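You operate a simulated robot arm through the tools that you are given. There is no shell and no other tool.

Carry out the task below with a simulated robot arm. There is one attempt and no reset: what you move stays moved.

JOB
Dry cap No. 26 in the small drier for as long as the wash card says.
Fine: then put it back in the short white tray and turn the dial to zero.

The check looks at the end state, three seconds after you hand in, the way a careful person would. Anything else that was tipped, shoved, dropped, spilled or broken makes it a failure. Lids that push on must go on centred and level and be pressed home; caps that screw on are set level and turned clockwise until they are tight.

ROBOT AND FRAMES
A 6-joint arm with a fingered hand, fixed in place. Base frame: the origin is on the floor under the middle of its stand, x ahead of it, y to its left, z up; the work surface is at about z = 1.02. Readings come in m, rad, newtons and seconds.
With the tool pointing down near the work surface it reaches from about 0.38 to 0.9 m from the base axis. Its first joint turns from -2.897 to 2.897 rad. Payload 5 kg.
Tool frame: the origin (TCP) lies between the finger pads and is the grasp point; the fingertips stand 0.036 m ahead of it; z points along the fingers, y is the line along which they close. The gripper opens to 0.12 m; its body begins 0.042 m behind the TCP. The gripper is a hand of 4 fingers: y runs from the thumb to the fingers, the wrist lies at [-0.019, -0.123, -0.211] in the tool frame.
Orientation is that of the tool frame in the base frame, as [roll, pitch, yaw] about the fixed x, y, z axes, in that order (R = Rz(yaw) Ry(pitch) Rx(roll)). With the fingers straight down and the wrist toward the robot, the tool's x, y and z point along [0, 1, 0], [1, 0, 0] and [0, 0, -1] of the base frame.

CONTROLS
- The arm moves only by the tool send_rows. Its argument "plan" is a list of rows, each a list of 6 numbers: the shift along the tool's x, y, z in units of 150 mm (1.0 is 150 mm), then the turn, a rotation vector about the tool's x, y, z in units of 90 degrees (1.0 is 90 degrees). In form: [[tx, ty, tz, wx, wy, wz], ...]. A call has 1 to 20 rows; each row is the pose to reach, as a shift and turn from the pose commanded when the call began, along the tool's axes at that moment. A call with a number of a shift or a turn outside -1 to 1 is refused whole. A row lasts 0.2 s, in which the tool goes at most 0.05 m and 0.15 rad; a call with a longer step from one row to the next is refused whole. Where a pose cannot be reached the arm comes as near as it can. A force on the tool above 90 N (or 10 N above the force at the start of the call, whichever is more), or a blocked arm, ends the call early, and 0.2 s more pass. In this call time passes only in rows, and 0.2 s behind the last. It gives the time, the measured TCP pose, the force on the tool (base axes), the opening and the grip force at its end, in the units of the frame above (readings bear some noise), with the torque about the TCP (base axes, N m) and any sound that the robot's microphone picked up.
- Cameras (640 x 400 px; columns grow to the right, rows downward): "scene" is fixed at [0.4006, -0.5009, 1.7763]; the picture's right is [0.95, -0.30, 0.00], its down [-0.16, -0.51, -0.84] and it looks along [0.25, 0.81, -0.54] (base axes); focal length 342 px, centre (320, 200). "wrist" rides on the gripper at [0.073, -0.101, -0.142] in the tool frame; the picture's right is [-0.79, 0.29, -0.54], its down [-0.56, -0.70, 0.44] and it looks along [-0.25, 0.65, 0.71] (tool axes); focal length 280 px, centre (320, 200). There is no depth. A picture from a camera that has moved, and an enlarged one, comes with that camera's place and axes in the base frame and with its lens.
- camera(camera): a new picture of that camera. No time passes.
- move_column(by): slides the trunk up (or, below 0, down) by that many m; the arm rides with it, the base frame stays. It gives what a move gives, with no picture.
- finger_targets(index, middle, ring, thumb_bend, thumb_turn): sets how far each is bent, from 0 (flat) to 1 (curled in); at 0.3 the hand is open as for a grip, at 0.7 the pads meet at the TCP. One left out holds its place. A second passes; each finger stops where it meets its share of the squeeze, and holds until it gets a number again. It is the only way to open and close the hand. It gives what a move gives, with no picture; readings hold the bend of each and the force on the fingers (four entries, about 0 where the hand has none), thumb and palm. thumb_turn goes from beside the hand (0) to across from the fingers (1), as for a grip.
- enlarge(camera, box): a new picture of the part [left, top, right, bottom] of that camera's present view, enlarged. No time passes.
- finish_job(): hands the job in; it is judged then, once.

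Places have to be worked out from the pictures, the camera data and where the tool is seen. Open the gripper and draw the arm clear of the work before you hand the job in, unless the task says otherwise.

The tools are called after "Request:" by a JSON object that holds its "fn" and its "kwargs". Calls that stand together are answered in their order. send_rows: Moves the arm, as the interface text tells. Its arguments: {"type":"object","properties":{"plan":{"type":"array","items":{"type":"array","items":{"type":"number"}}}},"required":["plan"]} The other tools are called the same way: move_column (by) moves the trunk up or down; finger_targets (index, middle, ring, thumb_bend, thumb_turn) moves the fingers one by one; camera (camera) takes a picture; enlarge (camera, box) takes an enlarged picture of a part of a camera's view; finish_job () hands the job in.

At the start:

```text
clock: 0.0
ee_pos: [0.4161, 0.5806, 1.3063]
tcp_rot: [3.141, -0.001, 1.573]
contact_force: [0.5, -0.9, -0.2]
torque: [0.03, 0.02, -0.04]
finger_gap: 0.1196
finger_force: 0.0
shape: jaw
bend: [0.3, 0.3, 0.3, 0.3, 0.98]
finger forces: [0.1, 0.0, 0.0, 0.0, 0.0, 0.0]
trunk travel left (down, up): [-0.812, 0.028]
```

scene: 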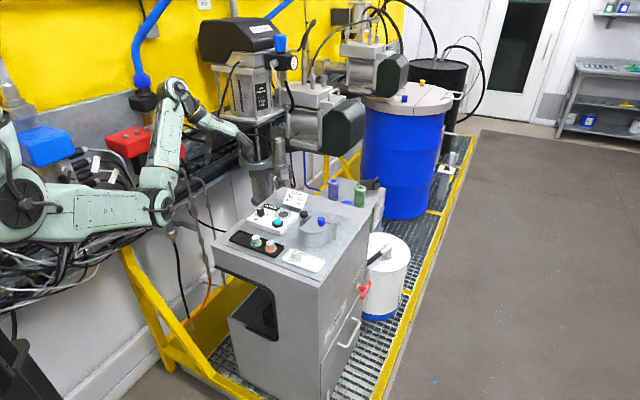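
wrist: 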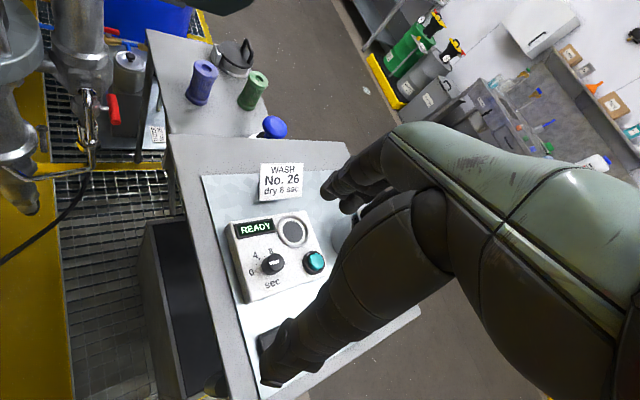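

The wrist picture shows a wash card ("WASH No. 26 dry 8 sec") and a drier with a dial and a teal button. I'll enlarge both views to read the details.

Request:
{"fn": "enlarge", "kwargs": {"camera": "scene", "box": [210, 170, 370, 290]}}

Request:
{"fn": "enlarge", "kwargs": {"camera": "wrist", "box": [200, 140, 420, 300]}}

```text
3.33 times, centred on (290, 230) of scene
camera zoom: at [0.4006, -0.5009, 1.7763], right [0.95, -0.3, 0.0], down [-0.16, -0.51, -0.84], along [0.25, 0.81, -0.54], focal length 1140 px, centre (420, 100)
```

zoom: 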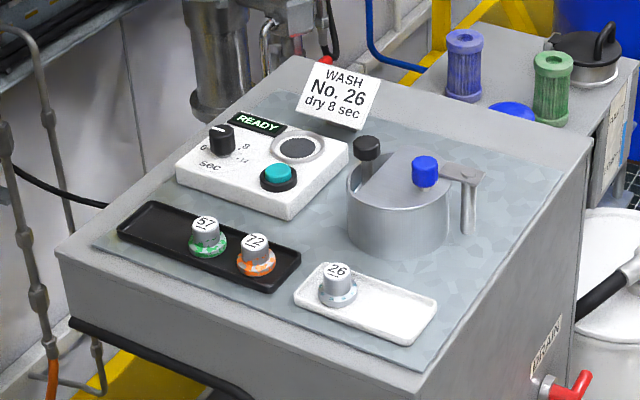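

```text
2.50 times, centred on (310, 220) of wrist
camera zoom: at [0.3142, 0.6536, 1.4488], right [0.29, -0.79, 0.54], down [-0.7, -0.56, -0.44], along [0.65, -0.25, -0.71], focal length 701 px, centre (345, 150)
```

zoom: 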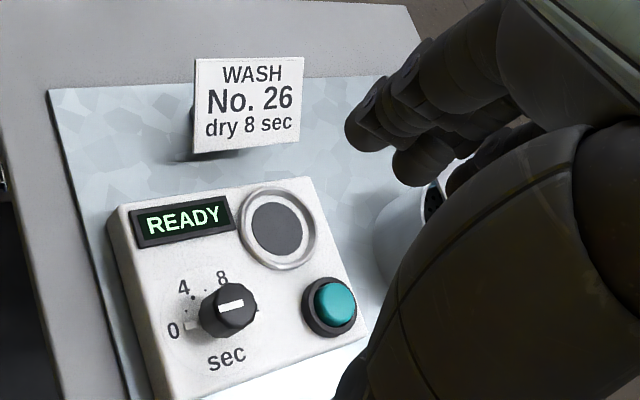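

The scene zoom shows a control box (dial, button, READY display, round port), a cylinder with black and blue knobs, a long black tray with caps 57 and 72, and the short white tray with cap 26. I'll zoom in on each part.

Request:
{"fn": "enlarge", "kwargs": {"camera": "scene", "box": [290, 200, 338, 230]}}

Request:
{"fn": "enlarge", "kwargs": {"camera": "scene", "box": [250, 195, 298, 225]}}

Request:
{"fn": "enlarge", "kwargs": {"camera": "scene", "box": [275, 228, 331, 263]}}

Request:
{"fn": "enlarge", "kwargs": {"camera": "scene", "box": [230, 218, 294, 258]}}

```text
13.33 times, centred on (314, 215) of scene
camera zoom: at [0.4006, -0.5009, 1.7763], right [0.95, -0.3, 0.0], down [-0.16, -0.51, -0.84], along [0.25, 0.81, -0.54], focal length 4559 px, centre (400, 0)
```

zoom: 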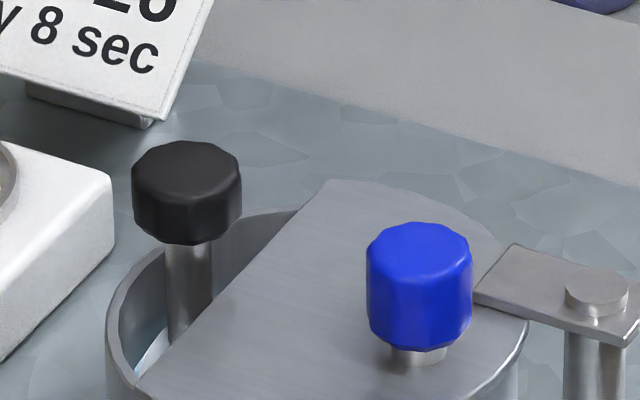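

```text
13.33 times, centred on (274, 210) of scene
camera zoom: at [0.4006, -0.5009, 1.7763], right [0.95, -0.3, 0.0], down [-0.16, -0.51, -0.84], along [0.25, 0.81, -0.54], focal length 4559 px, centre (933, 67)
```

zoom: 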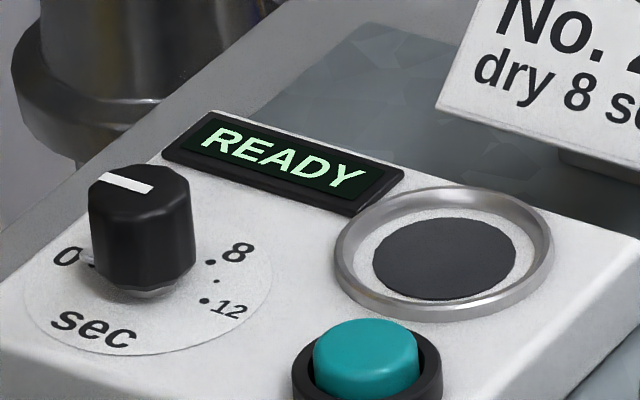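

```text
11.43 times, centred on (303, 246) of scene
camera zoom: at [0.4006, -0.5009, 1.7763], right [0.95, -0.3, 0.0], down [-0.16, -0.51, -0.84], along [0.25, 0.81, -0.54], focal length 3908 px, centre (514, -320)
```

zoom: 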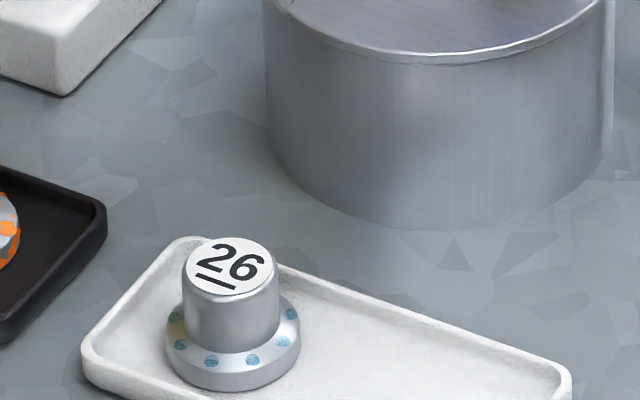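

```text
10.00 times, centred on (262, 238) of scene
camera zoom: at [0.4006, -0.5009, 1.7763], right [0.95, -0.3, 0.0], down [-0.16, -0.51, -0.84], along [0.25, 0.81, -0.54], focal length 3420 px, centre (900, -180)
```

zoom: 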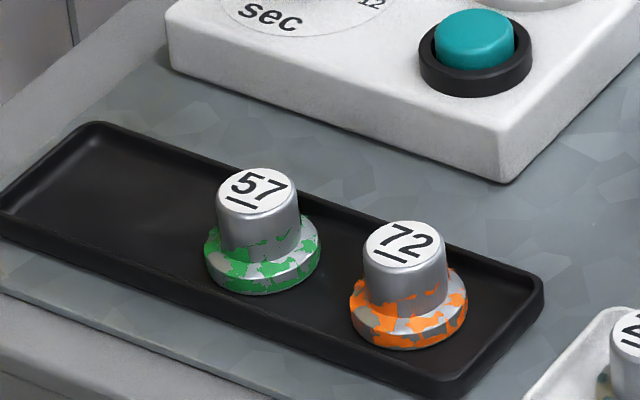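

The dark disc inside the ring on the white box (about 39 mm) matches the cap base (about 38 mm), so that box is probably the drier. I'll move the arm in free air toward -y, keeping it high, so the wrist camera can see the ring, pot and trays from above.

Request:
{"fn": "send_rows", "kwargs": {"plan": [[-0.25, 0, 0, 0, 0, 0], [-0.5, 0, 0, 0, 0, 0], [-0.75, 0.1, 0, 0, 0, 0], [-1.0, 0.2, 0, 0, 0, 0]]}}

Request:
{"fn": "camera", "kwargs": {"camera": "wrist"}}

Request:
{"fn": "camera", "kwargs": {"camera": "scene"}}

```text
clock: 1.0
ee_pos: [0.4798, 0.4598, 1.2684]
tcp_rot: [3.135, -0.006, 1.573]
contact_force: [0.9, 0.0, -0.4]
torque: [0.0, 0.04, 0.02]
finger_gap: 0.1198
finger_force: 0.0
shape: jaw
bend: [0.3, 0.3, 0.3, 0.3, 0.98]
finger forces: [0.0, 0.1, 0.0, 0.0, 0.0, 0.0]
out of reach, approached as far as the arm can: row 1, 2, 3, 4
trunk travel left (down, up): [-0.812, 0.028]
```

```text
taken
camera wrist: at [0.3765, 0.5317, 1.4111], right [0.29, -0.79, 0.54], down [-0.69, -0.56, -0.45], along [0.66, -0.25, -0.71], focal length 280 px, centre (320, 200)
```

wrist: 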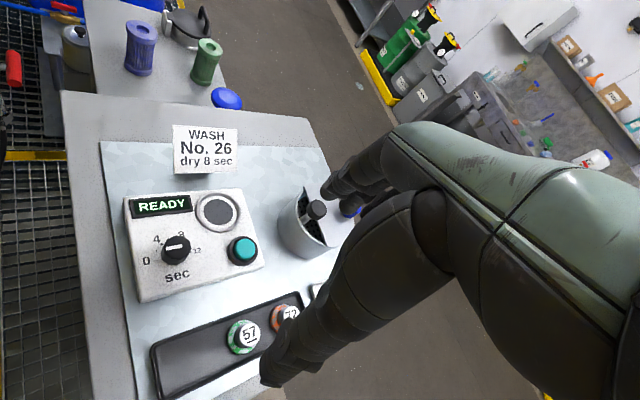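

```text
taken
```

scene: 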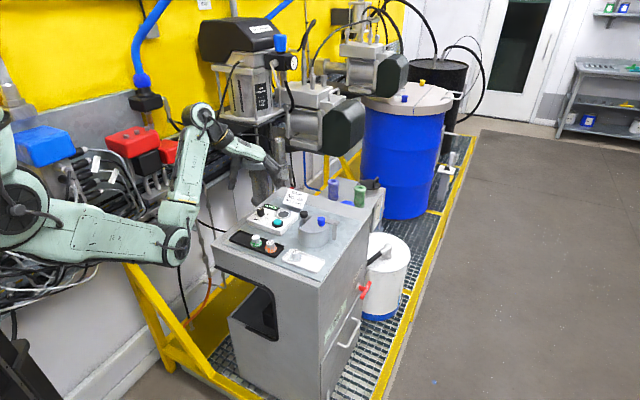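

The arm reached its limit at this height and settled at (0.480, 0.460, 1.268). The wrist view now shows the box, the pot and caps 57 and 72, so I'll zoom in.

Request:
{"fn": "enlarge", "kwargs": {"camera": "wrist", "box": [120, 180, 280, 300]}}

Request:
{"fn": "enlarge", "kwargs": {"camera": "wrist", "box": [260, 160, 380, 260]}}

Request:
{"fn": "enlarge", "kwargs": {"camera": "scene", "box": [180, 120, 340, 240]}}

```text
3.33 times, centred on (200, 240) of wrist
camera zoom: at [0.3765, 0.5317, 1.4111], right [0.29, -0.79, 0.54], down [-0.69, -0.56, -0.45], along [0.66, -0.25, -0.71], focal length 935 px, centre (720, 67)
```

zoom: 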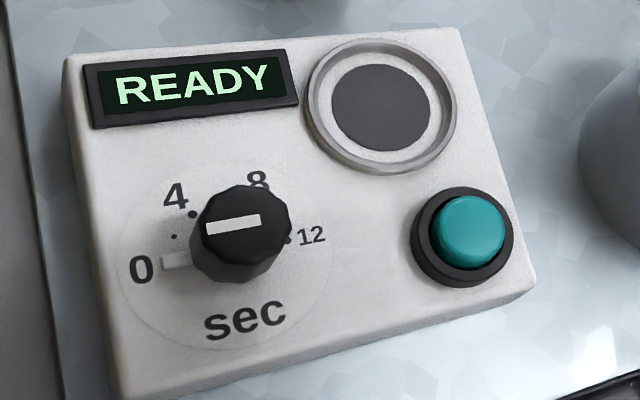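

```text
4.00 times, centred on (320, 210) of wrist
camera zoom: at [0.3765, 0.5317, 1.4111], right [0.29, -0.79, 0.54], down [-0.69, -0.56, -0.45], along [0.66, -0.25, -0.71], focal length 1122 px, centre (320, 160)
```

zoom: 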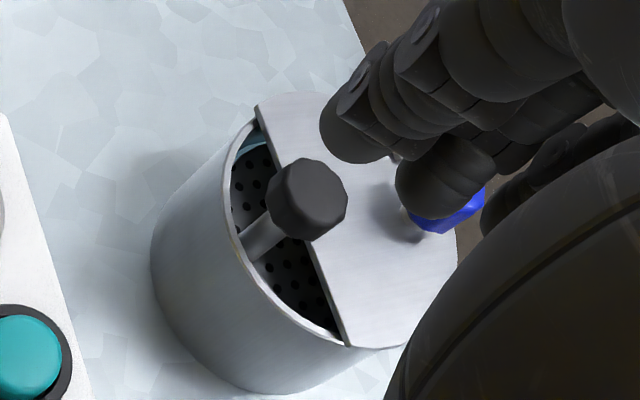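

```text
3.33 times, centred on (260, 180) of scene
camera zoom: at [0.4006, -0.5009, 1.7763], right [0.95, -0.3, 0.0], down [-0.16, -0.51, -0.84], along [0.25, 0.81, -0.54], focal length 1140 px, centre (520, 267)
```

zoom: 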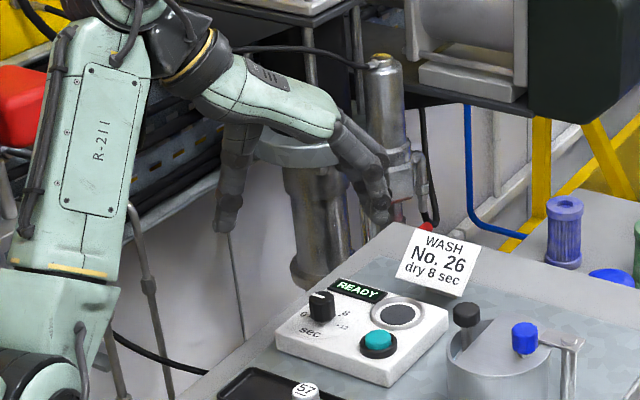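

I take the white box to be the drier, because the pot is a wash vessel with a perforated basket. Triangulation puts the ring seat at about (0.583, 0.539, 1.05), the dial axis at (0.50, 0.549) pointing at 0, and the button at (0.55, 0.482, 1.06). Next I'll close the fingers in free air to see where the pads and tips end up.

Request:
{"fn": "finger_targets", "kwargs": {"index": 0.6, "middle": 0.6, "ring": 0.6, "thumb_bend": 0.6, "thumb_turn": 1.0}}

Request:
{"fn": "enlarge", "kwargs": {"camera": "wrist", "box": [200, 120, 440, 400]}}

Request:
{"fn": "enlarge", "kwargs": {"camera": "scene", "box": [220, 130, 300, 190]}}

```text
clock: 2.0
ee_pos: [0.4785, 0.4625, 1.2684]
tcp_rot: [3.135, -0.004, 1.574]
contact_force: [-0.7, -0.4, 0.7]
torque: [-0.01, 0.01, -0.01]
finger_gap: 0.0348
finger_force: 0.1
shape: fingers
bend: [0.6, 0.6, 0.6, 0.6, 1.0]
finger forces: [0.0, 0.0, 0.0, 0.1, 0.1, 0.0]
trunk travel left (down, up): [-0.812, 0.028]
```

```text
1.43 times, centred on (320, 260) of wrist
camera zoom: at [0.3752, 0.5345, 1.4103], right [0.29, -0.79, 0.54], down [-0.7, -0.56, -0.45], along [0.66, -0.25, -0.71], focal length 401 px, centre (320, 114)
```

zoom: 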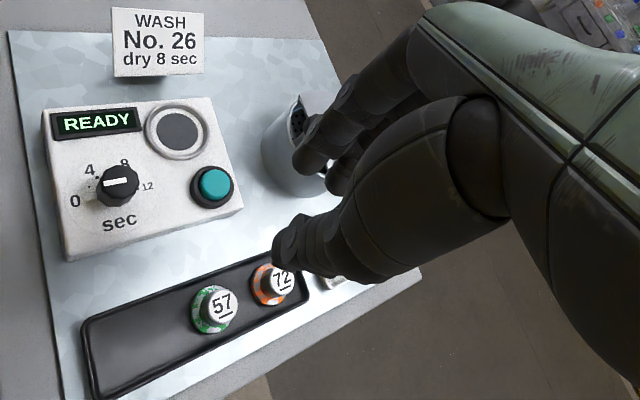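

```text
6.67 times, centred on (260, 160) of scene
camera zoom: at [0.4006, -0.5009, 1.7763], right [0.95, -0.3, 0.0], down [-0.16, -0.51, -0.84], along [0.25, 0.81, -0.54], focal length 2280 px, centre (720, 467)
```

zoom: 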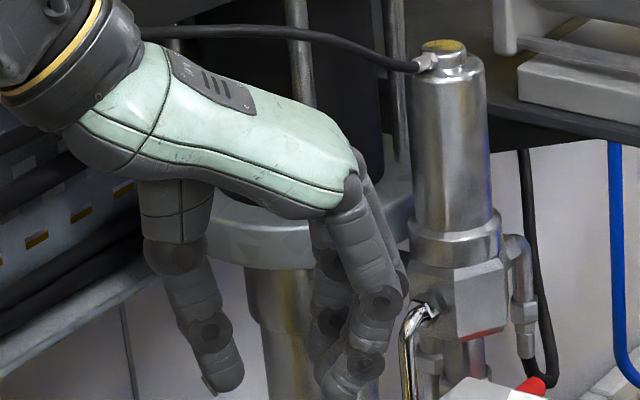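

At bend 0.6 the tips are about 35 mm apart, roughly 36–40 mm ahead of the TCP, so short parts will be gripped by the fingertips. I'll re-open the hand and make a small downward move to see which commanded pose the rows refer to after the out-of-reach clipping.

Request:
{"fn": "finger_targets", "kwargs": {"index": 0.3, "middle": 0.3, "ring": 0.3, "thumb_bend": 0.3}}

Request:
{"fn": "send_rows", "kwargs": {"plan": [[0, 0, 0.15, 0, 0, 0], [0, 0, 0.3, 0, 0, 0]]}}

```text
clock: 3.0
ee_pos: [0.4779, 0.4635, 1.2692]
tcp_rot: [3.134, -0.004, 1.574]
contact_force: [0.1, -0.1, 0.3]
torque: [0.02, 0.04, -0.01]
finger_gap: 0.1228
finger_force: 0.1
shape: fingers
bend: [0.3, 0.3, 0.3, 0.3, 0.98]
finger forces: [0.0, 0.0, 0.0, 0.1, 0.0, 0.0]
trunk travel left (down, up): [-0.812, 0.028]
```

```text
clock: 3.6
ee_pos: [0.4779, 0.4629, 1.2214]
tcp_rot: [3.141, 0.001, 1.572]
contact_force: [-0.4, -0.2, -0.5]
torque: [0.02, 0.0, 0.02]
finger_gap: 0.1232
finger_force: 0.1
shape: fingers
bend: [0.3, 0.3, 0.3, 0.3, 0.98]
finger forces: [0.0, 0.0, 0.2, 0.0, 0.1, 0.1]
trunk travel left (down, up): [-0.812, 0.028]
```

Rows refer to the pose actually reached, which makes planning simple. I'll shift above the dial (about 0.50, 0.549) while yawing the wrist toward the robot side, staying at z≈1.22, well above everything.

Request:
{"fn": "send_rows", "kwargs": {"plan": [[0.1, 0.02, 0, 0, 0, -0.0833], [0.2, 0.04, 0, 0, 0, -0.1667], [0.3, 0.06, 0, 0, 0, -0.25], [0.4, 0.08, 0, 0, 0, -0.3333], [0.5, 0.1, 0, 0, 0, -0.4167], [0.56, 0.13, 0, 0, 0, -0.5], [0.57, 0.14, 0, 0, 0, -0.5833], [0.57, 0.147, 0, 0, 0, -0.6667]]}}

Request:
{"fn": "camera", "kwargs": {"camera": "wrist"}}

Request:
{"fn": "camera", "kwargs": {"camera": "scene"}}

```text
clock: 5.4
ee_pos: [0.4984, 0.5477, 1.2224]
tcp_rot: [-3.141, 0.0, 2.622]
contact_force: [0.3, 0.0, 0.7]
torque: [0.0, 0.01, -0.01]
finger_gap: 0.1232
finger_force: 0.1
shape: fingers
bend: [0.3, 0.3, 0.3, 0.3, 0.98]
finger forces: [0.0, 0.1, 0.0, 0.0, 0.1, 0.1]
trunk travel left (down, up): [-0.812, 0.028]
```

```text
taken
camera wrist: at [0.3842, 0.4948, 1.3647], right [0.83, -0.14, 0.54], down [0.14, -0.89, -0.44], along [0.54, 0.44, -0.71], focal length 280 px, centre (320, 200)
```

wrist: 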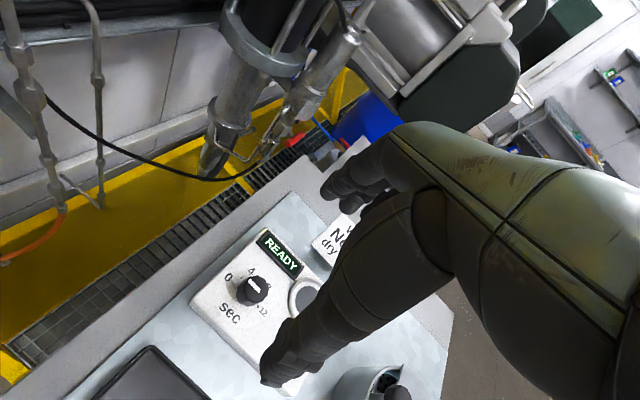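

```text
taken
```

scene: 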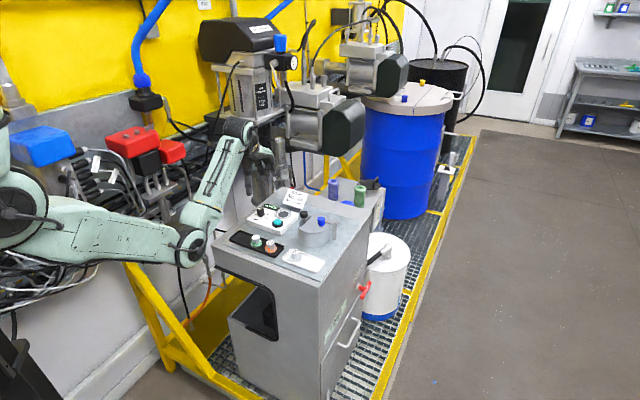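

The hand is at yaw ≈150° above the dial, and the predicted TCP-axis pixel (256, 291) nearly matches the knob. I'll zoom in on the dial for finer alignment.

Request:
{"fn": "enlarge", "kwargs": {"camera": "wrist", "box": [190, 220, 350, 360]}}

Request:
{"fn": "enlarge", "kwargs": {"camera": "scene", "box": [220, 110, 320, 230]}}

```text
2.86 times, centred on (270, 290) of wrist
camera zoom: at [0.3842, 0.4948, 1.3647], right [0.83, -0.14, 0.54], down [0.14, -0.89, -0.44], along [0.54, 0.44, -0.71], focal length 801 px, centre (463, -57)
```

zoom: 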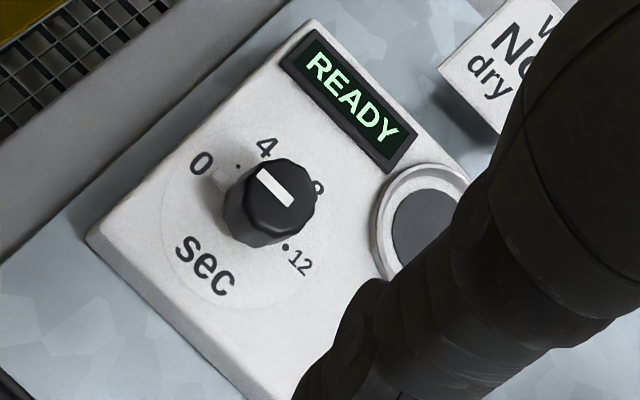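

```text
3.33 times, centred on (270, 170) of scene
camera zoom: at [0.4006, -0.5009, 1.7763], right [0.95, -0.3, 0.0], down [-0.16, -0.51, -0.84], along [0.25, 0.81, -0.54], focal length 1140 px, centre (487, 300)
```

zoom: 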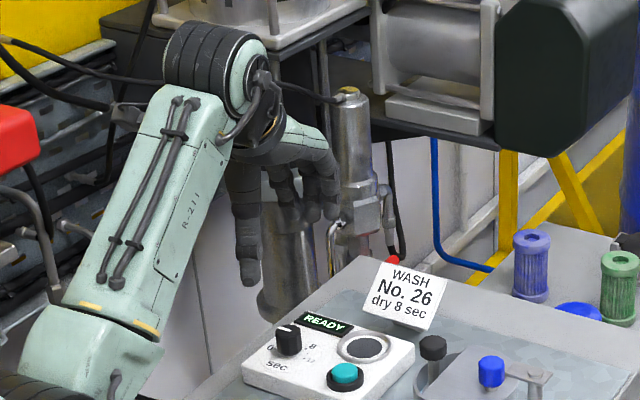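

The knob axis comes out at about (0.502, 0.549), with its top at z≈1.08 and the pointer at about 131°, which is the 0 mark. I'll narrow the hand to a smaller opening and yaw further, to about 195°, so one grip can turn the dial 120° clockwise.

Request:
{"fn": "finger_targets", "kwargs": {"index": 0.48, "middle": 0.48, "ring": 0.48, "thumb_bend": 0.48, "thumb_turn": 1.0}}

Request:
{"fn": "send_rows", "kwargs": {"plan": [[0, 0, 0, 0, 0, -0.0833], [0, 0, 0, 0, 0, -0.1667], [0, 0, 0, 0, 0, -0.25], [0, 0, 0, 0, 0, -0.3333], [0, 0, 0, 0, 0, -0.4167], [0, 0, 0, 0, 0, -0.5]]}}

Request:
{"fn": "camera", "kwargs": {"camera": "wrist"}}

Request:
{"fn": "enlarge", "kwargs": {"camera": "scene", "box": [220, 110, 320, 230]}}

```text
clock: 6.4
ee_pos: [0.4977, 0.5467, 1.2217]
tcp_rot: [3.141, 0.0, 2.621]
contact_force: [-0.1, -1.2, 0.0]
torque: [-0.02, 0.02, -0.01]
finger_gap: 0.0706
finger_force: 0.0
shape: fingers
bend: [0.48, 0.48, 0.48, 0.48, 1.0]
finger forces: [0.0, 0.1, 0.0, 0.1, 0.0, 0.1]
trunk travel left (down, up): [-0.812, 0.028]
```

```text
clock: 7.8
ee_pos: [0.4975, 0.5469, 1.2218]
tcp_rot: [3.141, 0.0, -2.88]
contact_force: [0.7, 0.4, -0.1]
torque: [0.01, 0.04, -0.04]
finger_gap: 0.0707
finger_force: 0.0
shape: fingers
bend: [0.48, 0.48, 0.48, 0.48, 1.0]
finger forces: [0.0, 0.0, 0.0, 0.0, 0.0, 0.0]
trunk travel left (down, up): [-0.812, 0.028]
```

```text
taken
camera wrist: at [0.4529, 0.4299, 1.3636], right [0.69, 0.48, 0.54], down [0.72, -0.53, -0.44], along [0.07, 0.7, -0.71], focal length 280 px, centre (320, 200)
```

wrist: 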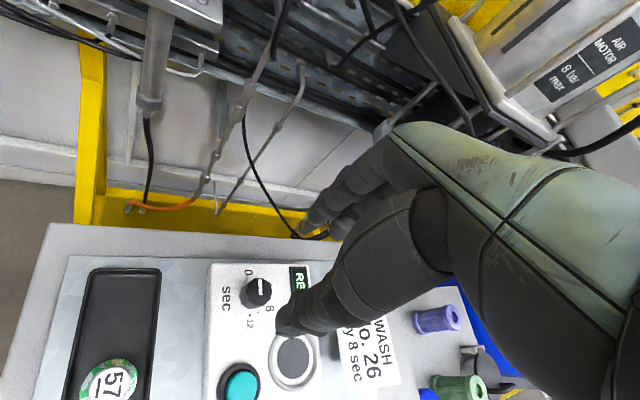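

```text
3.33 times, centred on (270, 170) of scene
camera zoom: at [0.4006, -0.5009, 1.7763], right [0.95, -0.3, 0.0], down [-0.16, -0.51, -0.84], along [0.25, 0.81, -0.54], focal length 1140 px, centre (487, 300)
```

zoom: 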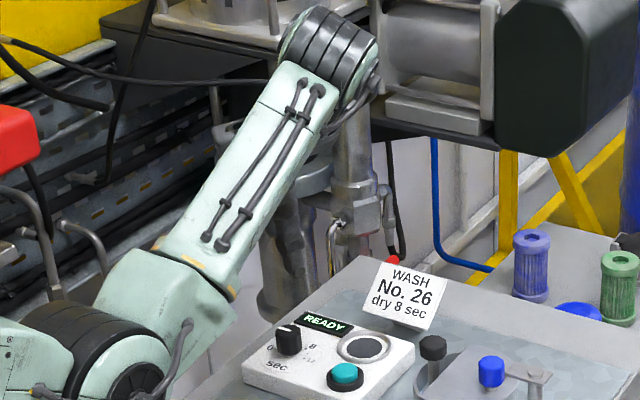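

Yaw 195° is reached. I'll zoom in on the knob from here to refine its centre before going down.

Request:
{"fn": "enlarge", "kwargs": {"camera": "wrist", "box": [200, 250, 320, 350]}}

Request:
{"fn": "camera", "kwargs": {"camera": "scene"}}

```text
4.00 times, centred on (260, 300) of wrist
camera zoom: at [0.4529, 0.4299, 1.3636], right [0.69, 0.48, 0.54], down [0.72, -0.53, -0.44], along [0.07, 0.7, -0.71], focal length 1122 px, centre (560, -200)
```

zoom: 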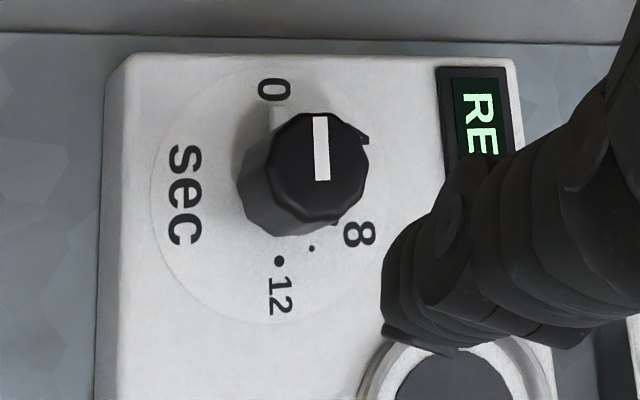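

```text
taken
```

scene: 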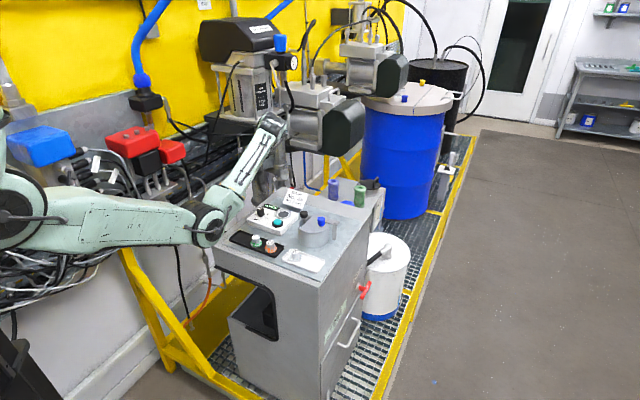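

The knob centre refines to about (0.501, 0.551, top 1.08). I'll correct the lateral offset and go down to z≈1.135, still above the knob, then check alignment.

Request:
{"fn": "send_rows", "kwargs": {"plan": [[-0.015, 0.01, 0.1, 0, 0, 0], [-0.029, 0.02, 0.2, 0, 0, 0], [-0.029, 0.02, 0.3, 0, 0, 0], [-0.029, 0.02, 0.4, 0, 0, 0], [-0.029, 0.02, 0.5, 0, 0, 0], [-0.029, 0.02, 0.578, 0, 0, 0]]}}

Request:
{"fn": "enlarge", "kwargs": {"camera": "wrist", "box": [220, 170, 380, 300]}}

Request:
{"fn": "enlarge", "kwargs": {"camera": "scene", "box": [190, 130, 310, 230]}}

```text
clock: 9.2
ee_pos: [0.4999, 0.5511, 1.1348]
tcp_rot: [3.141, 0.001, -2.877]
contact_force: [-0.3, -0.2, 0.6]
torque: [-0.01, 0.02, -0.03]
finger_gap: 0.071
finger_force: 0.1
shape: fingers
bend: [0.48, 0.48, 0.48, 0.48, 1.0]
finger forces: [0.1, 0.1, 0.0, 0.0, 0.0, 0.0]
trunk travel left (down, up): [-0.812, 0.028]
```

```text
3.08 times, centred on (300, 235) of wrist
camera zoom: at [0.4565, 0.4339, 1.277], right [0.69, 0.48, 0.54], down [0.72, -0.53, -0.44], along [0.07, 0.7, -0.71], focal length 863 px, centre (382, 92)
```

zoom: 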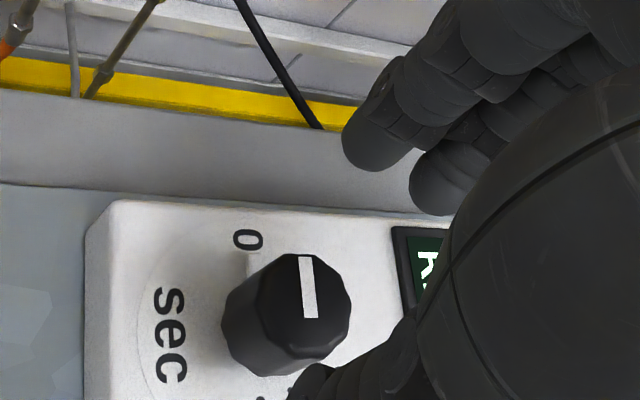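

```text
4.00 times, centred on (250, 180) of scene
camera zoom: at [0.4006, -0.5009, 1.7763], right [0.95, -0.3, 0.0], down [-0.16, -0.51, -0.84], along [0.25, 0.81, -0.54], focal length 1368 px, centre (600, 280)
```

zoom: 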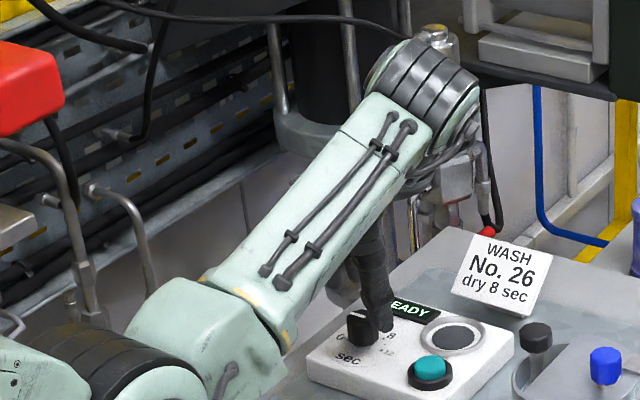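

The knob sits within about 2–3 mm of the TCP axis. The visible fingers look spaced either side of the axis, so I'll take a closer look at the fingertips before going over the knob.

Request:
{"fn": "enlarge", "kwargs": {"camera": "wrist", "box": [270, 170, 370, 250]}}

Request:
{"fn": "camera", "kwargs": {"camera": "wrist"}}

```text
5.00 times, centred on (320, 210) of wrist
camera zoom: at [0.4565, 0.4339, 1.277], right [0.69, 0.48, 0.54], down [0.72, -0.53, -0.44], along [0.07, 0.7, -0.71], focal length 1402 px, centre (320, 150)
```

zoom: 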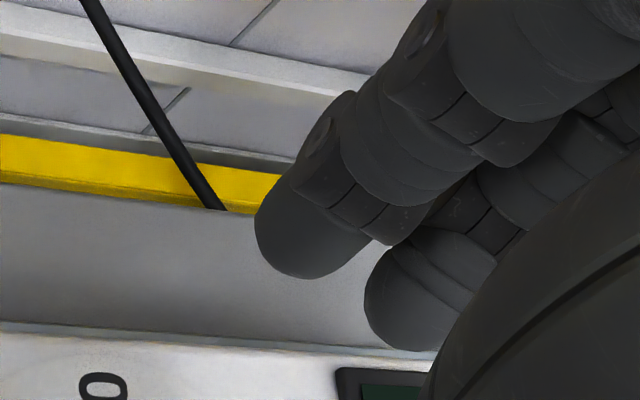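

```text
taken
camera wrist: at [0.4565, 0.4339, 1.277], right [0.69, 0.48, 0.54], down [0.72, -0.53, -0.44], along [0.07, 0.7, -0.71], focal length 280 px, centre (320, 200)
```

wrist: 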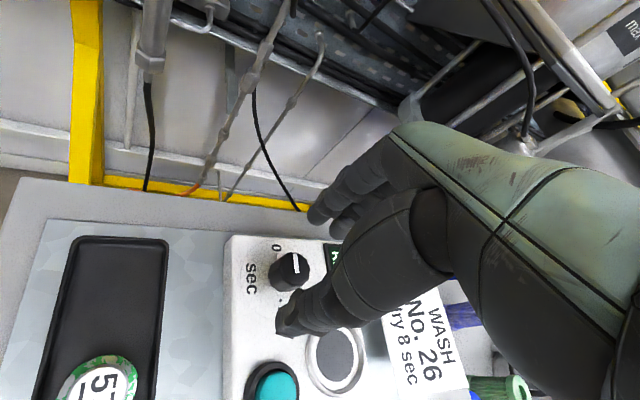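

Fingertip centres sit at x≈+9 mm and −14 mm in the tool frame, so the thumb opposes the gap between the two fingers, giving a tripod grip. I'll lift the ring finger out of the way, nudge 3 mm in x and 2 mm in y, and go down so the tips are about 8–10 mm above the box top.

Request:
{"fn": "finger_targets", "kwargs": {"ring": 0.25}}

Request:
{"fn": "send_rows", "kwargs": {"plan": [[0.02, 0.013, 0.05, 0, 0, 0], [0.02, 0.013, 0.1, 0, 0, 0], [0.02, 0.013, 0.15, 0, 0, 0], [0.02, 0.013, 0.215, 0, 0, 0]]}}

Request:
{"fn": "enlarge", "kwargs": {"camera": "wrist", "box": [240, 150, 380, 300]}}

Request:
{"fn": "enlarge", "kwargs": {"camera": "scene", "box": [250, 180, 310, 230]}}

```text
clock: 10.2
ee_pos: [0.5012, 0.551, 1.1337]
tcp_rot: [3.141, -0.001, -2.878]
contact_force: [-0.5, -0.1, -0.1]
torque: [-0.01, -0.01, 0.01]
finger_gap: 0.0708
finger_force: 0.0
shape: fingers
bend: [0.48, 0.48, 0.25, 0.48, 1.0]
finger forces: [0.1, 0.1, 0.1, 0.0, 0.1, 0.0]
trunk travel left (down, up): [-0.812, 0.028]
```

```text
clock: 11.2
ee_pos: [0.4968, 0.5528, 1.1033]
tcp_rot: [-3.14, -0.001, -2.877]
contact_force: [0.5, 0.3, 0.2]
torque: [-0.03, 0.0, 0.0]
finger_gap: 0.0706
finger_force: 0.0
shape: fingers
bend: [0.48, 0.48, 0.25, 0.48, 1.0]
finger forces: [0.0, 0.0, 0.0, 0.0, 0.1, 0.0]
trunk travel left (down, up): [-0.812, 0.028]
```

```text
2.67 times, centred on (310, 225) of wrist
camera zoom: at [0.4526, 0.4353, 1.245], right [0.69, 0.48, 0.54], down [0.72, -0.53, -0.44], along [0.07, 0.7, -0.71], focal length 748 px, centre (347, 133)
```

zoom: 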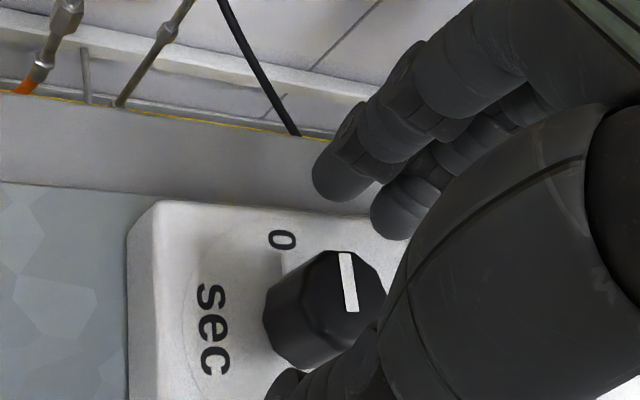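

```text
8.00 times, centred on (280, 205) of scene
camera zoom: at [0.4006, -0.5009, 1.7763], right [0.95, -0.3, 0.0], down [-0.16, -0.51, -0.84], along [0.25, 0.81, -0.54], focal length 2736 px, centre (640, 160)
```

zoom: 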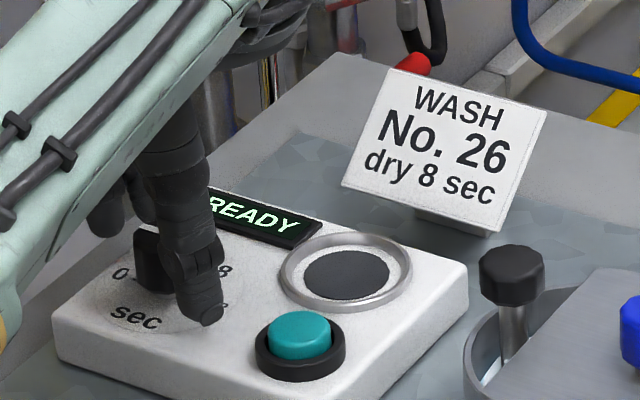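

The knob is well centred between the thumb and finger pair (about −3 mm, −0.6 mm). I'll close thumb, index and middle onto it.

Request:
{"fn": "finger_targets", "kwargs": {"index": 0.68, "middle": 0.68, "thumb_bend": 0.68}}

Request:
{"fn": "enlarge", "kwargs": {"camera": "wrist", "box": [240, 150, 380, 300]}}

Request:
{"fn": "enlarge", "kwargs": {"camera": "scene", "box": [250, 180, 310, 230]}}

```text
clock: 12.2
ee_pos: [0.4977, 0.5524, 1.102]
tcp_rot: [3.141, 0.001, -2.878]
contact_force: [0.1, -1.5, -2.8]
torque: [-0.05, -0.02, 0.01]
finger_gap: 0.0257
finger_force: 5.8
shape: fingers
bend: [0.65, 0.66, 0.25, 0.63, 1.0]
finger forces: [3.0, 2.0, 0.1, 0.0, 6.7, 0.0]
trunk travel left (down, up): [-0.812, 0.028]
```

```text
2.67 times, centred on (310, 225) of wrist
camera zoom: at [0.4528, 0.4351, 1.2451], right [0.69, 0.48, 0.54], down [0.72, -0.53, -0.44], along [0.07, 0.7, -0.71], focal length 748 px, centre (347, 133)
```

zoom: 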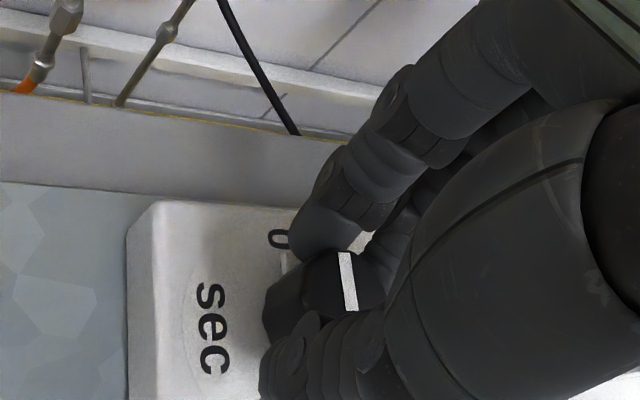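

```text
8.00 times, centred on (280, 205) of scene
camera zoom: at [0.4006, -0.5009, 1.7763], right [0.95, -0.3, 0.0], down [-0.16, -0.51, -0.84], along [0.25, 0.81, -0.54], focal length 2736 px, centre (640, 160)
```

zoom: 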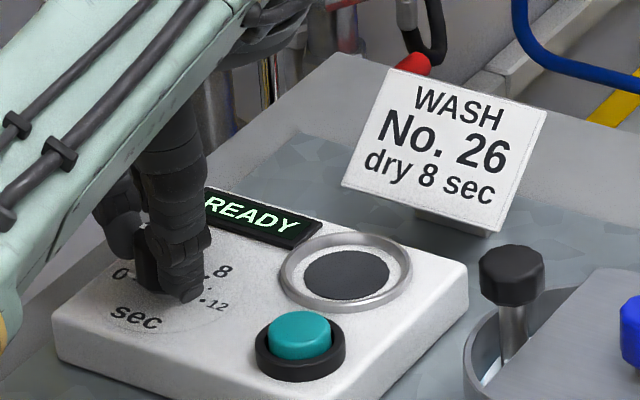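

The grip is firm (index 3 N, middle 2 N, thumb 6.7 N, gap about 26 mm). I'll turn 30° clockwise, which is positive about tool z, with a small arc shift to stay on the knob axis, then check that the pointer follows.

Request:
{"fn": "send_rows", "kwargs": {"plan": [[-0.001, 0.002, 0, 0, 0, 0.0556], [-0.002, 0.003, 0, 0, 0, 0.1111], [-0.003, 0.005, 0, 0, 0, 0.1667], [-0.004, 0.006, 0, 0, 0, 0.2222], [-0.005, 0.008, 0, 0, 0, 0.2778], [-0.006, 0.009, 0, 0, 0, 0.3333]]}}

Request:
{"fn": "enlarge", "kwargs": {"camera": "wrist", "box": [240, 150, 380, 300]}}

Request:
{"fn": "enlarge", "kwargs": {"camera": "scene", "box": [250, 180, 310, 230]}}

```text
clock: 13.6
ee_pos: [0.4981, 0.5535, 1.1024]
tcp_rot: [-3.141, 0.001, 2.879]
contact_force: [-1.1, -3.2, -3.6]
torque: [-0.07, 0.0, -0.01]
finger_gap: 0.0255
finger_force: 6.1
shape: fingers
bend: [0.65, 0.66, 0.25, 0.63, 1.0]
finger forces: [2.7, 2.0, 0.0, 0.0, 7.2, 0.1]
trunk travel left (down, up): [-0.812, 0.028]
```

```text
2.67 times, centred on (310, 225) of wrist
camera zoom: at [0.401, 0.4744, 1.2454], right [0.84, 0.07, 0.54], down [0.36, -0.82, -0.44], along [0.41, 0.56, -0.71], focal length 748 px, centre (347, 133)
```

zoom: 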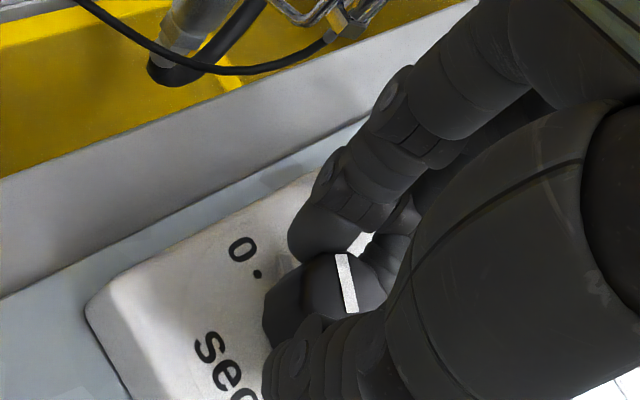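

```text
8.00 times, centred on (280, 205) of scene
camera zoom: at [0.4006, -0.5009, 1.7763], right [0.95, -0.3, 0.0], down [-0.16, -0.51, -0.84], along [0.25, 0.81, -0.54], focal length 2736 px, centre (640, 160)
```

zoom: 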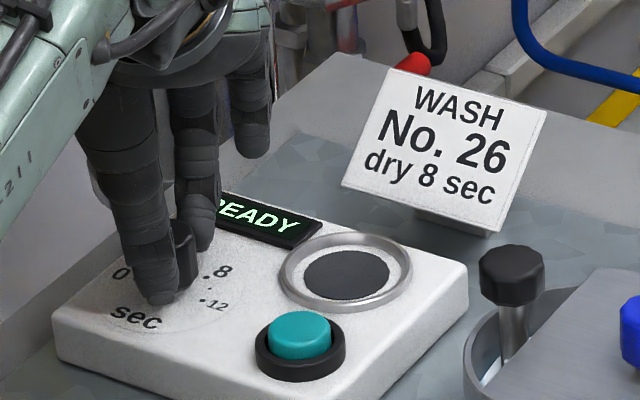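

The pointer stayed fixed in the hand's view while the "0" label rotated away, so the knob turned 30° with the hand. I'll tuck the ring finger in, so it can't sweep over the button, and then continue turning 85° clockwise.

Request:
{"fn": "finger_targets", "kwargs": {"ring": 0.58}}

Request:
{"fn": "send_rows", "kwargs": {"plan": [[0, 0.001, 0, 0, 0, 0.0556], [-0.001, 0.002, 0, 0, 0, 0.1111], [-0.001, 0.002, 0, 0, 0, 0.1667], [-0.002, 0.003, 0, 0, 0, 0.2222], [-0.002, 0.004, 0, 0, 0, 0.2778], [-0.003, 0.0045, 0, 0, 0, 0.3333], [-0.004, 0.005, 0, 0, 0, 0.3889], [-0.005, 0.0055, 0, 0, 0, 0.4444], [-0.005, 0.006, 0, 0, 0, 0.5], [-0.006, 0.006, 0, 0, 0, 0.5556], [-0.007, 0.007, 0, 0, 0, 0.6111], [-0.008, 0.007, 0, 0, 0, 0.6667]]}}

Request:
{"fn": "enlarge", "kwargs": {"camera": "wrist", "box": [240, 150, 380, 300]}}

Request:
{"fn": "enlarge", "kwargs": {"camera": "scene", "box": [240, 180, 312, 240]}}

```text
clock: 14.6
ee_pos: [0.4975, 0.5539, 1.1025]
tcp_rot: [3.142, -0.001, 2.879]
contact_force: [-0.4, -2.7, -4.1]
torque: [-0.09, 0.06, -0.01]
finger_gap: 0.0257
finger_force: 6.2
shape: fingers
bend: [0.65, 0.66, 0.57, 0.63, 1.0]
finger forces: [2.9, 2.0, 0.0, 0.0, 7.1, 0.0]
trunk travel left (down, up): [-0.812, 0.028]
```

```text
clock: 17.2
ee_pos: [0.4988, 0.5533, 1.1026]
tcp_rot: [-3.141, 0.0, 1.831]
contact_force: [3.1, 0.1, -0.1]
torque: [0.01, -0.14, 0.04]
finger_gap: 0.0256
finger_force: 7.2
shape: fingers
bend: [0.65, 0.66, 0.57, 0.63, 1.0]
finger forces: [4.4, 4.0, 0.1, 0.0, 5.0, 0.1]
trunk travel left (down, up): [-0.812, 0.028]
```

```text
2.67 times, centred on (310, 225) of wrist
camera zoom: at [0.3823, 0.5975, 1.2452], right [0.48, -0.69, 0.54], down [-0.53, -0.72, -0.44], along [0.7, -0.08, -0.71], focal length 748 px, centre (347, 133)
```

zoom: 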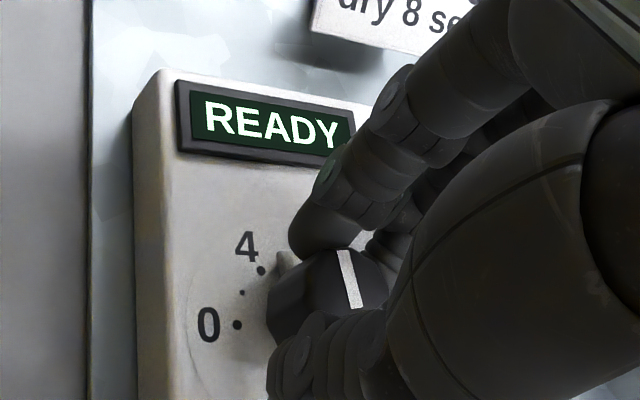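

```text
6.67 times, centred on (276, 210) of scene
camera zoom: at [0.4006, -0.5009, 1.7763], right [0.95, -0.3, 0.0], down [-0.16, -0.51, -0.84], along [0.25, 0.81, -0.54], focal length 2280 px, centre (613, 133)
```

zoom: 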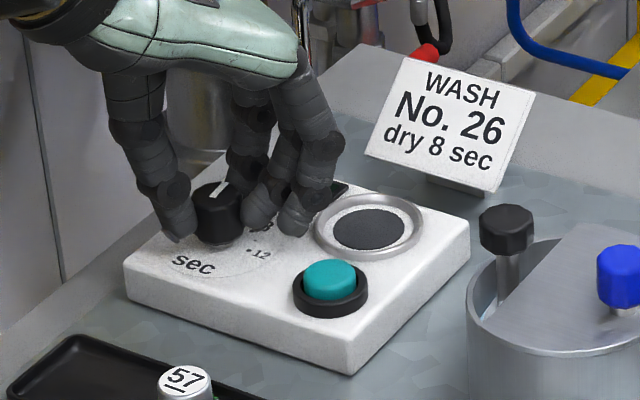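

The dots fit a centre at (0.501, 0.550), with marks at 136°, 105° and 75°. That is 60° per 4 s, so "8" lies at about 15°, and the pointer now reads about 45°. I'll turn 30° more.

Request:
{"fn": "send_rows", "kwargs": {"plan": [[0, 0.002, 0, 0, 0, 0.0556], [-0.001, 0.004, 0, 0, 0, 0.1111], [-0.001, 0.005, 0, 0, 0, 0.1667], [-0.002, 0.006, 0, 0, 0, 0.2222], [-0.002, 0.007, 0, 0, 0, 0.2778], [-0.003, 0.008, 0, 0, 0, 0.3333]]}}

Request:
{"fn": "enlarge", "kwargs": {"camera": "wrist", "box": [240, 150, 380, 300]}}

Request:
{"fn": "enlarge", "kwargs": {"camera": "scene", "box": [250, 190, 298, 230]}}

```text
clock: 18.6
ee_pos: [0.5003, 0.5524, 1.1031]
tcp_rot: [-3.141, 0.001, 1.307]
contact_force: [3.1, -0.6, 1.6]
torque: [-0.01, -0.15, -0.01]
finger_gap: 0.0252
finger_force: 6.6
shape: fingers
bend: [0.64, 0.66, 0.57, 0.63, 1.0]
finger forces: [5.1, 3.8, 0.0, 0.1, 5.0, 0.1]
trunk travel left (down, up): [-0.812, 0.028]
```

```text
2.67 times, centred on (310, 225) of wrist
camera zoom: at [0.4209, 0.6494, 1.245], right [0.07, -0.84, 0.54], down [-0.82, -0.36, -0.44], along [0.56, -0.41, -0.71], focal length 748 px, centre (347, 133)
```

zoom: 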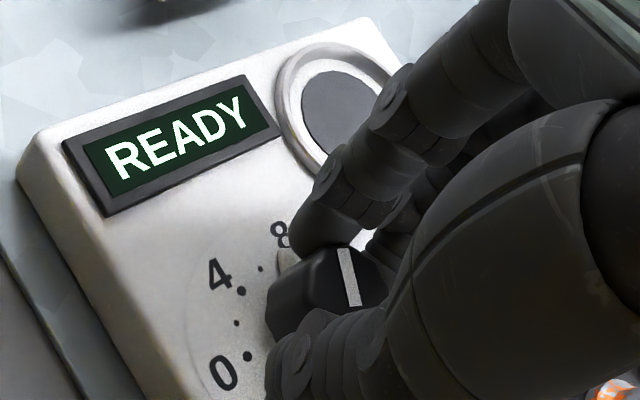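

```text
10.00 times, centred on (274, 210) of scene
camera zoom: at [0.4006, -0.5009, 1.7763], right [0.95, -0.3, 0.0], down [-0.16, -0.51, -0.84], along [0.25, 0.81, -0.54], focal length 3420 px, centre (780, 100)
```

zoom: 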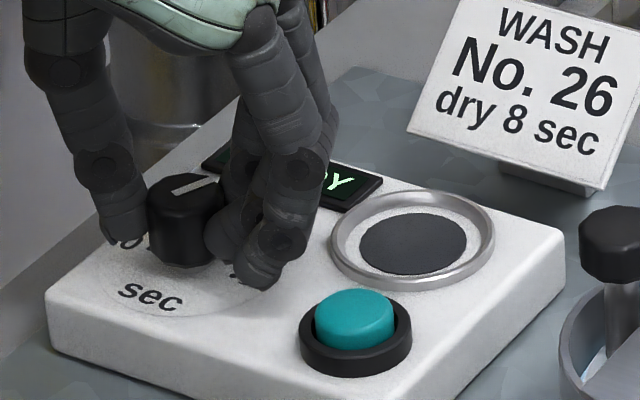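

The pointer should now be at about 15°, near "8". I'll release the knob gently and lift straight up to inspect it.

Request:
{"fn": "finger_targets", "kwargs": {"index": 0.46, "middle": 0.46, "ring": 0.46, "thumb_bend": 0.46}}

Request:
{"fn": "send_rows", "kwargs": {"plan": [[0, 0, -0.1, 0, 0, 0], [0, 0, -0.25, 0, 0, 0], [0, 0, -0.45, 0, 0, 0], [0, 0, -0.6, 0, 0, 0]]}}

Request:
{"fn": "camera", "kwargs": {"camera": "wrist"}}

Request:
{"fn": "enlarge", "kwargs": {"camera": "scene", "box": [250, 190, 298, 230]}}

```text
clock: 19.6
ee_pos: [0.4996, 0.5536, 1.1023]
tcp_rot: [-3.141, 0.0, 1.309]
contact_force: [0.3, -0.1, 0.2]
torque: [0.0, -0.03, 0.02]
finger_gap: 0.0757
finger_force: 0.2
shape: fingers
bend: [0.46, 0.46, 0.46, 0.46, 1.0]
finger forces: [0.0, 0.1, 0.1, 0.1, 0.0, 0.0]
trunk travel left (down, up): [-0.812, 0.028]
```

```text
clock: 20.6
ee_pos: [0.5011, 0.5548, 1.1928]
tcp_rot: [3.141, 0.001, 1.31]
contact_force: [0.1, -0.8, 0.5]
torque: [0.01, 0.0, -0.01]
finger_gap: 0.0756
finger_force: 0.1
shape: fingers
bend: [0.46, 0.46, 0.46, 0.46, 1.0]
finger forces: [0.0, 0.0, 0.1, 0.1, 0.0, 0.0]
trunk travel left (down, up): [-0.812, 0.028]
```

```text
taken
camera wrist: at [0.4208, 0.6504, 1.3352], right [0.07, -0.84, 0.54], down [-0.82, -0.36, -0.44], along [0.57, -0.41, -0.71], focal length 280 px, centre (320, 200)
```

wrist: 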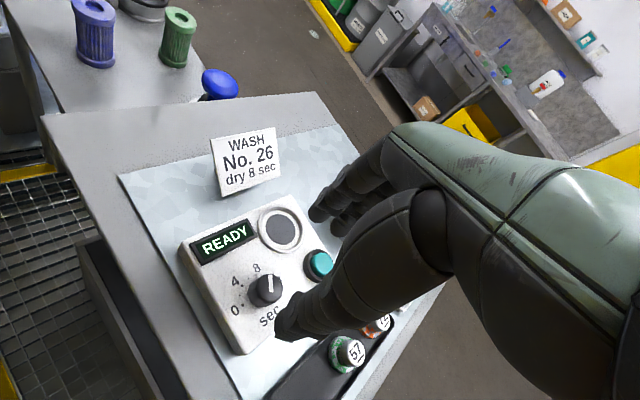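

```text
10.00 times, centred on (274, 210) of scene
camera zoom: at [0.4006, -0.5009, 1.7763], right [0.95, -0.3, 0.0], down [-0.16, -0.51, -0.84], along [0.25, 0.81, -0.54], focal length 3420 px, centre (780, 100)
```

zoom: 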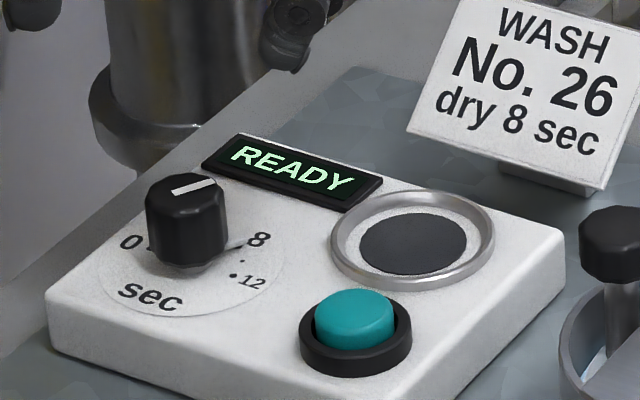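

Request:
{"fn": "enlarge", "kwargs": {"camera": "wrist", "box": [200, 240, 320, 340]}}

Request:
{"fn": "enlarge", "kwargs": {"camera": "scene", "box": [255, 202, 285, 225]}}

```text
4.00 times, centred on (260, 290) of wrist
camera zoom: at [0.4208, 0.6504, 1.3352], right [0.07, -0.84, 0.54], down [-0.82, -0.36, -0.44], along [0.57, -0.41, -0.71], focal length 1122 px, centre (560, -160)
```

zoom: 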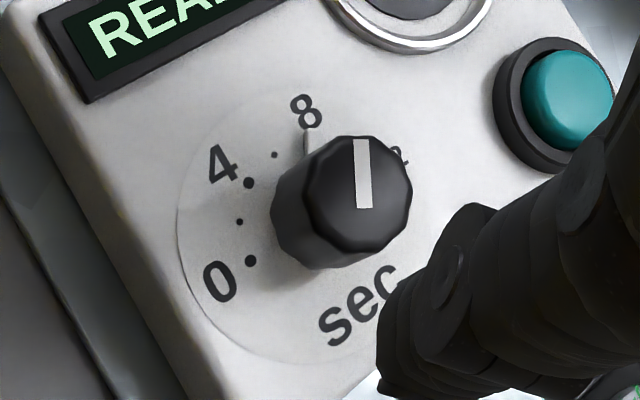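

```text
16.00 times, centred on (270, 214) of scene
camera zoom: at [0.4006, -0.5009, 1.7763], right [0.95, -0.3, 0.0], down [-0.16, -0.51, -0.84], along [0.25, 0.81, -0.54], focal length 5471 px, centre (1120, -16)
```

zoom: 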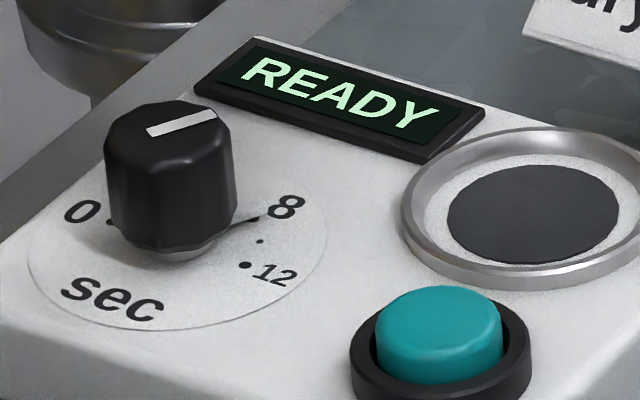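

The pointer bar measures about 14°, and the 8 mark is at 15°, so the dial is on 8. Next I'll move in free air (z≈1.19) to hover near cap 26 and locate it with the wrist camera.

Request:
{"fn": "send_rows", "kwargs": {"plan": [[-0.17, 0.1, 0, 0, 0, 0], [-0.34, 0.2, 0, 0, 0, 0], [-0.51, 0.3, 0, 0, 0, 0], [-0.67, 0.38, 0, 0, 0, 0]]}}

Request:
{"fn": "send_rows", "kwargs": {"plan": [[-0.15, 0.1, 0, 0, 0, 0], [-0.3, 0.2, 0, 0, 0, 0], [-0.45, 0.3, 0, 0, 0, 0], [-0.6, 0.36, 0, 0, 0, 0]]}}

Request:
{"fn": "camera", "kwargs": {"camera": "wrist"}}

Request:
{"fn": "camera", "kwargs": {"camera": "scene"}}

```text
clock: 21.6
ee_pos: [0.5309, 0.4388, 1.1937]
tcp_rot: [3.14, -0.002, 1.312]
contact_force: [0.5, 0.0, -0.6]
torque: [0.04, -0.03, 0.04]
finger_gap: 0.076
finger_force: 0.1
shape: fingers
bend: [0.46, 0.46, 0.46, 0.46, 1.0]
finger forces: [0.0, 0.0, 0.0, 0.0, 0.0, 0.1]
trunk travel left (down, up): [-0.812, 0.028]
```

```text
clock: 22.6
ee_pos: [0.5578, 0.3383, 1.1932]
tcp_rot: [3.141, -0.003, 1.311]
contact_force: [0.5, 0.4, -0.3]
torque: [0.05, -0.02, -0.01]
finger_gap: 0.0757
finger_force: 0.1
shape: fingers
bend: [0.46, 0.46, 0.46, 0.46, 1.0]
finger forces: [0.0, 0.1, 0.1, 0.1, 0.0, 0.0]
trunk travel left (down, up): [-0.812, 0.028]
```

```text
taken
camera wrist: at [0.4781, 0.4325, 1.3352], right [0.08, -0.84, 0.54], down [-0.82, -0.36, -0.44], along [0.57, -0.41, -0.71], focal length 280 px, centre (320, 200)
```

wrist: 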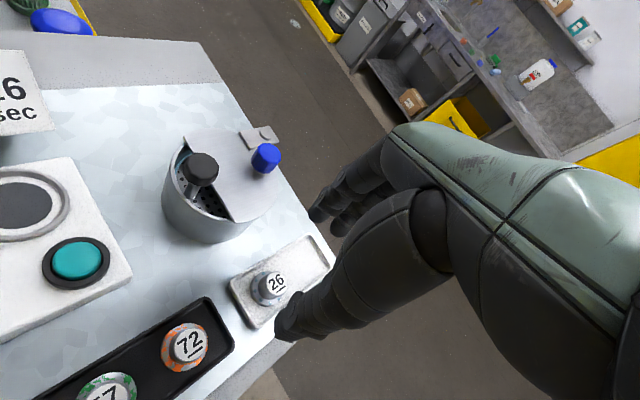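

```text
taken
```

scene: 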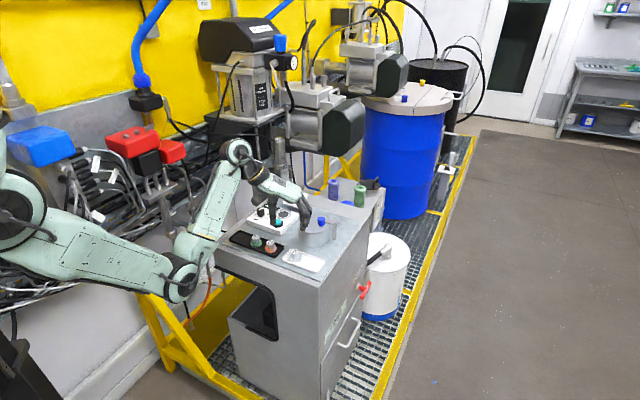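

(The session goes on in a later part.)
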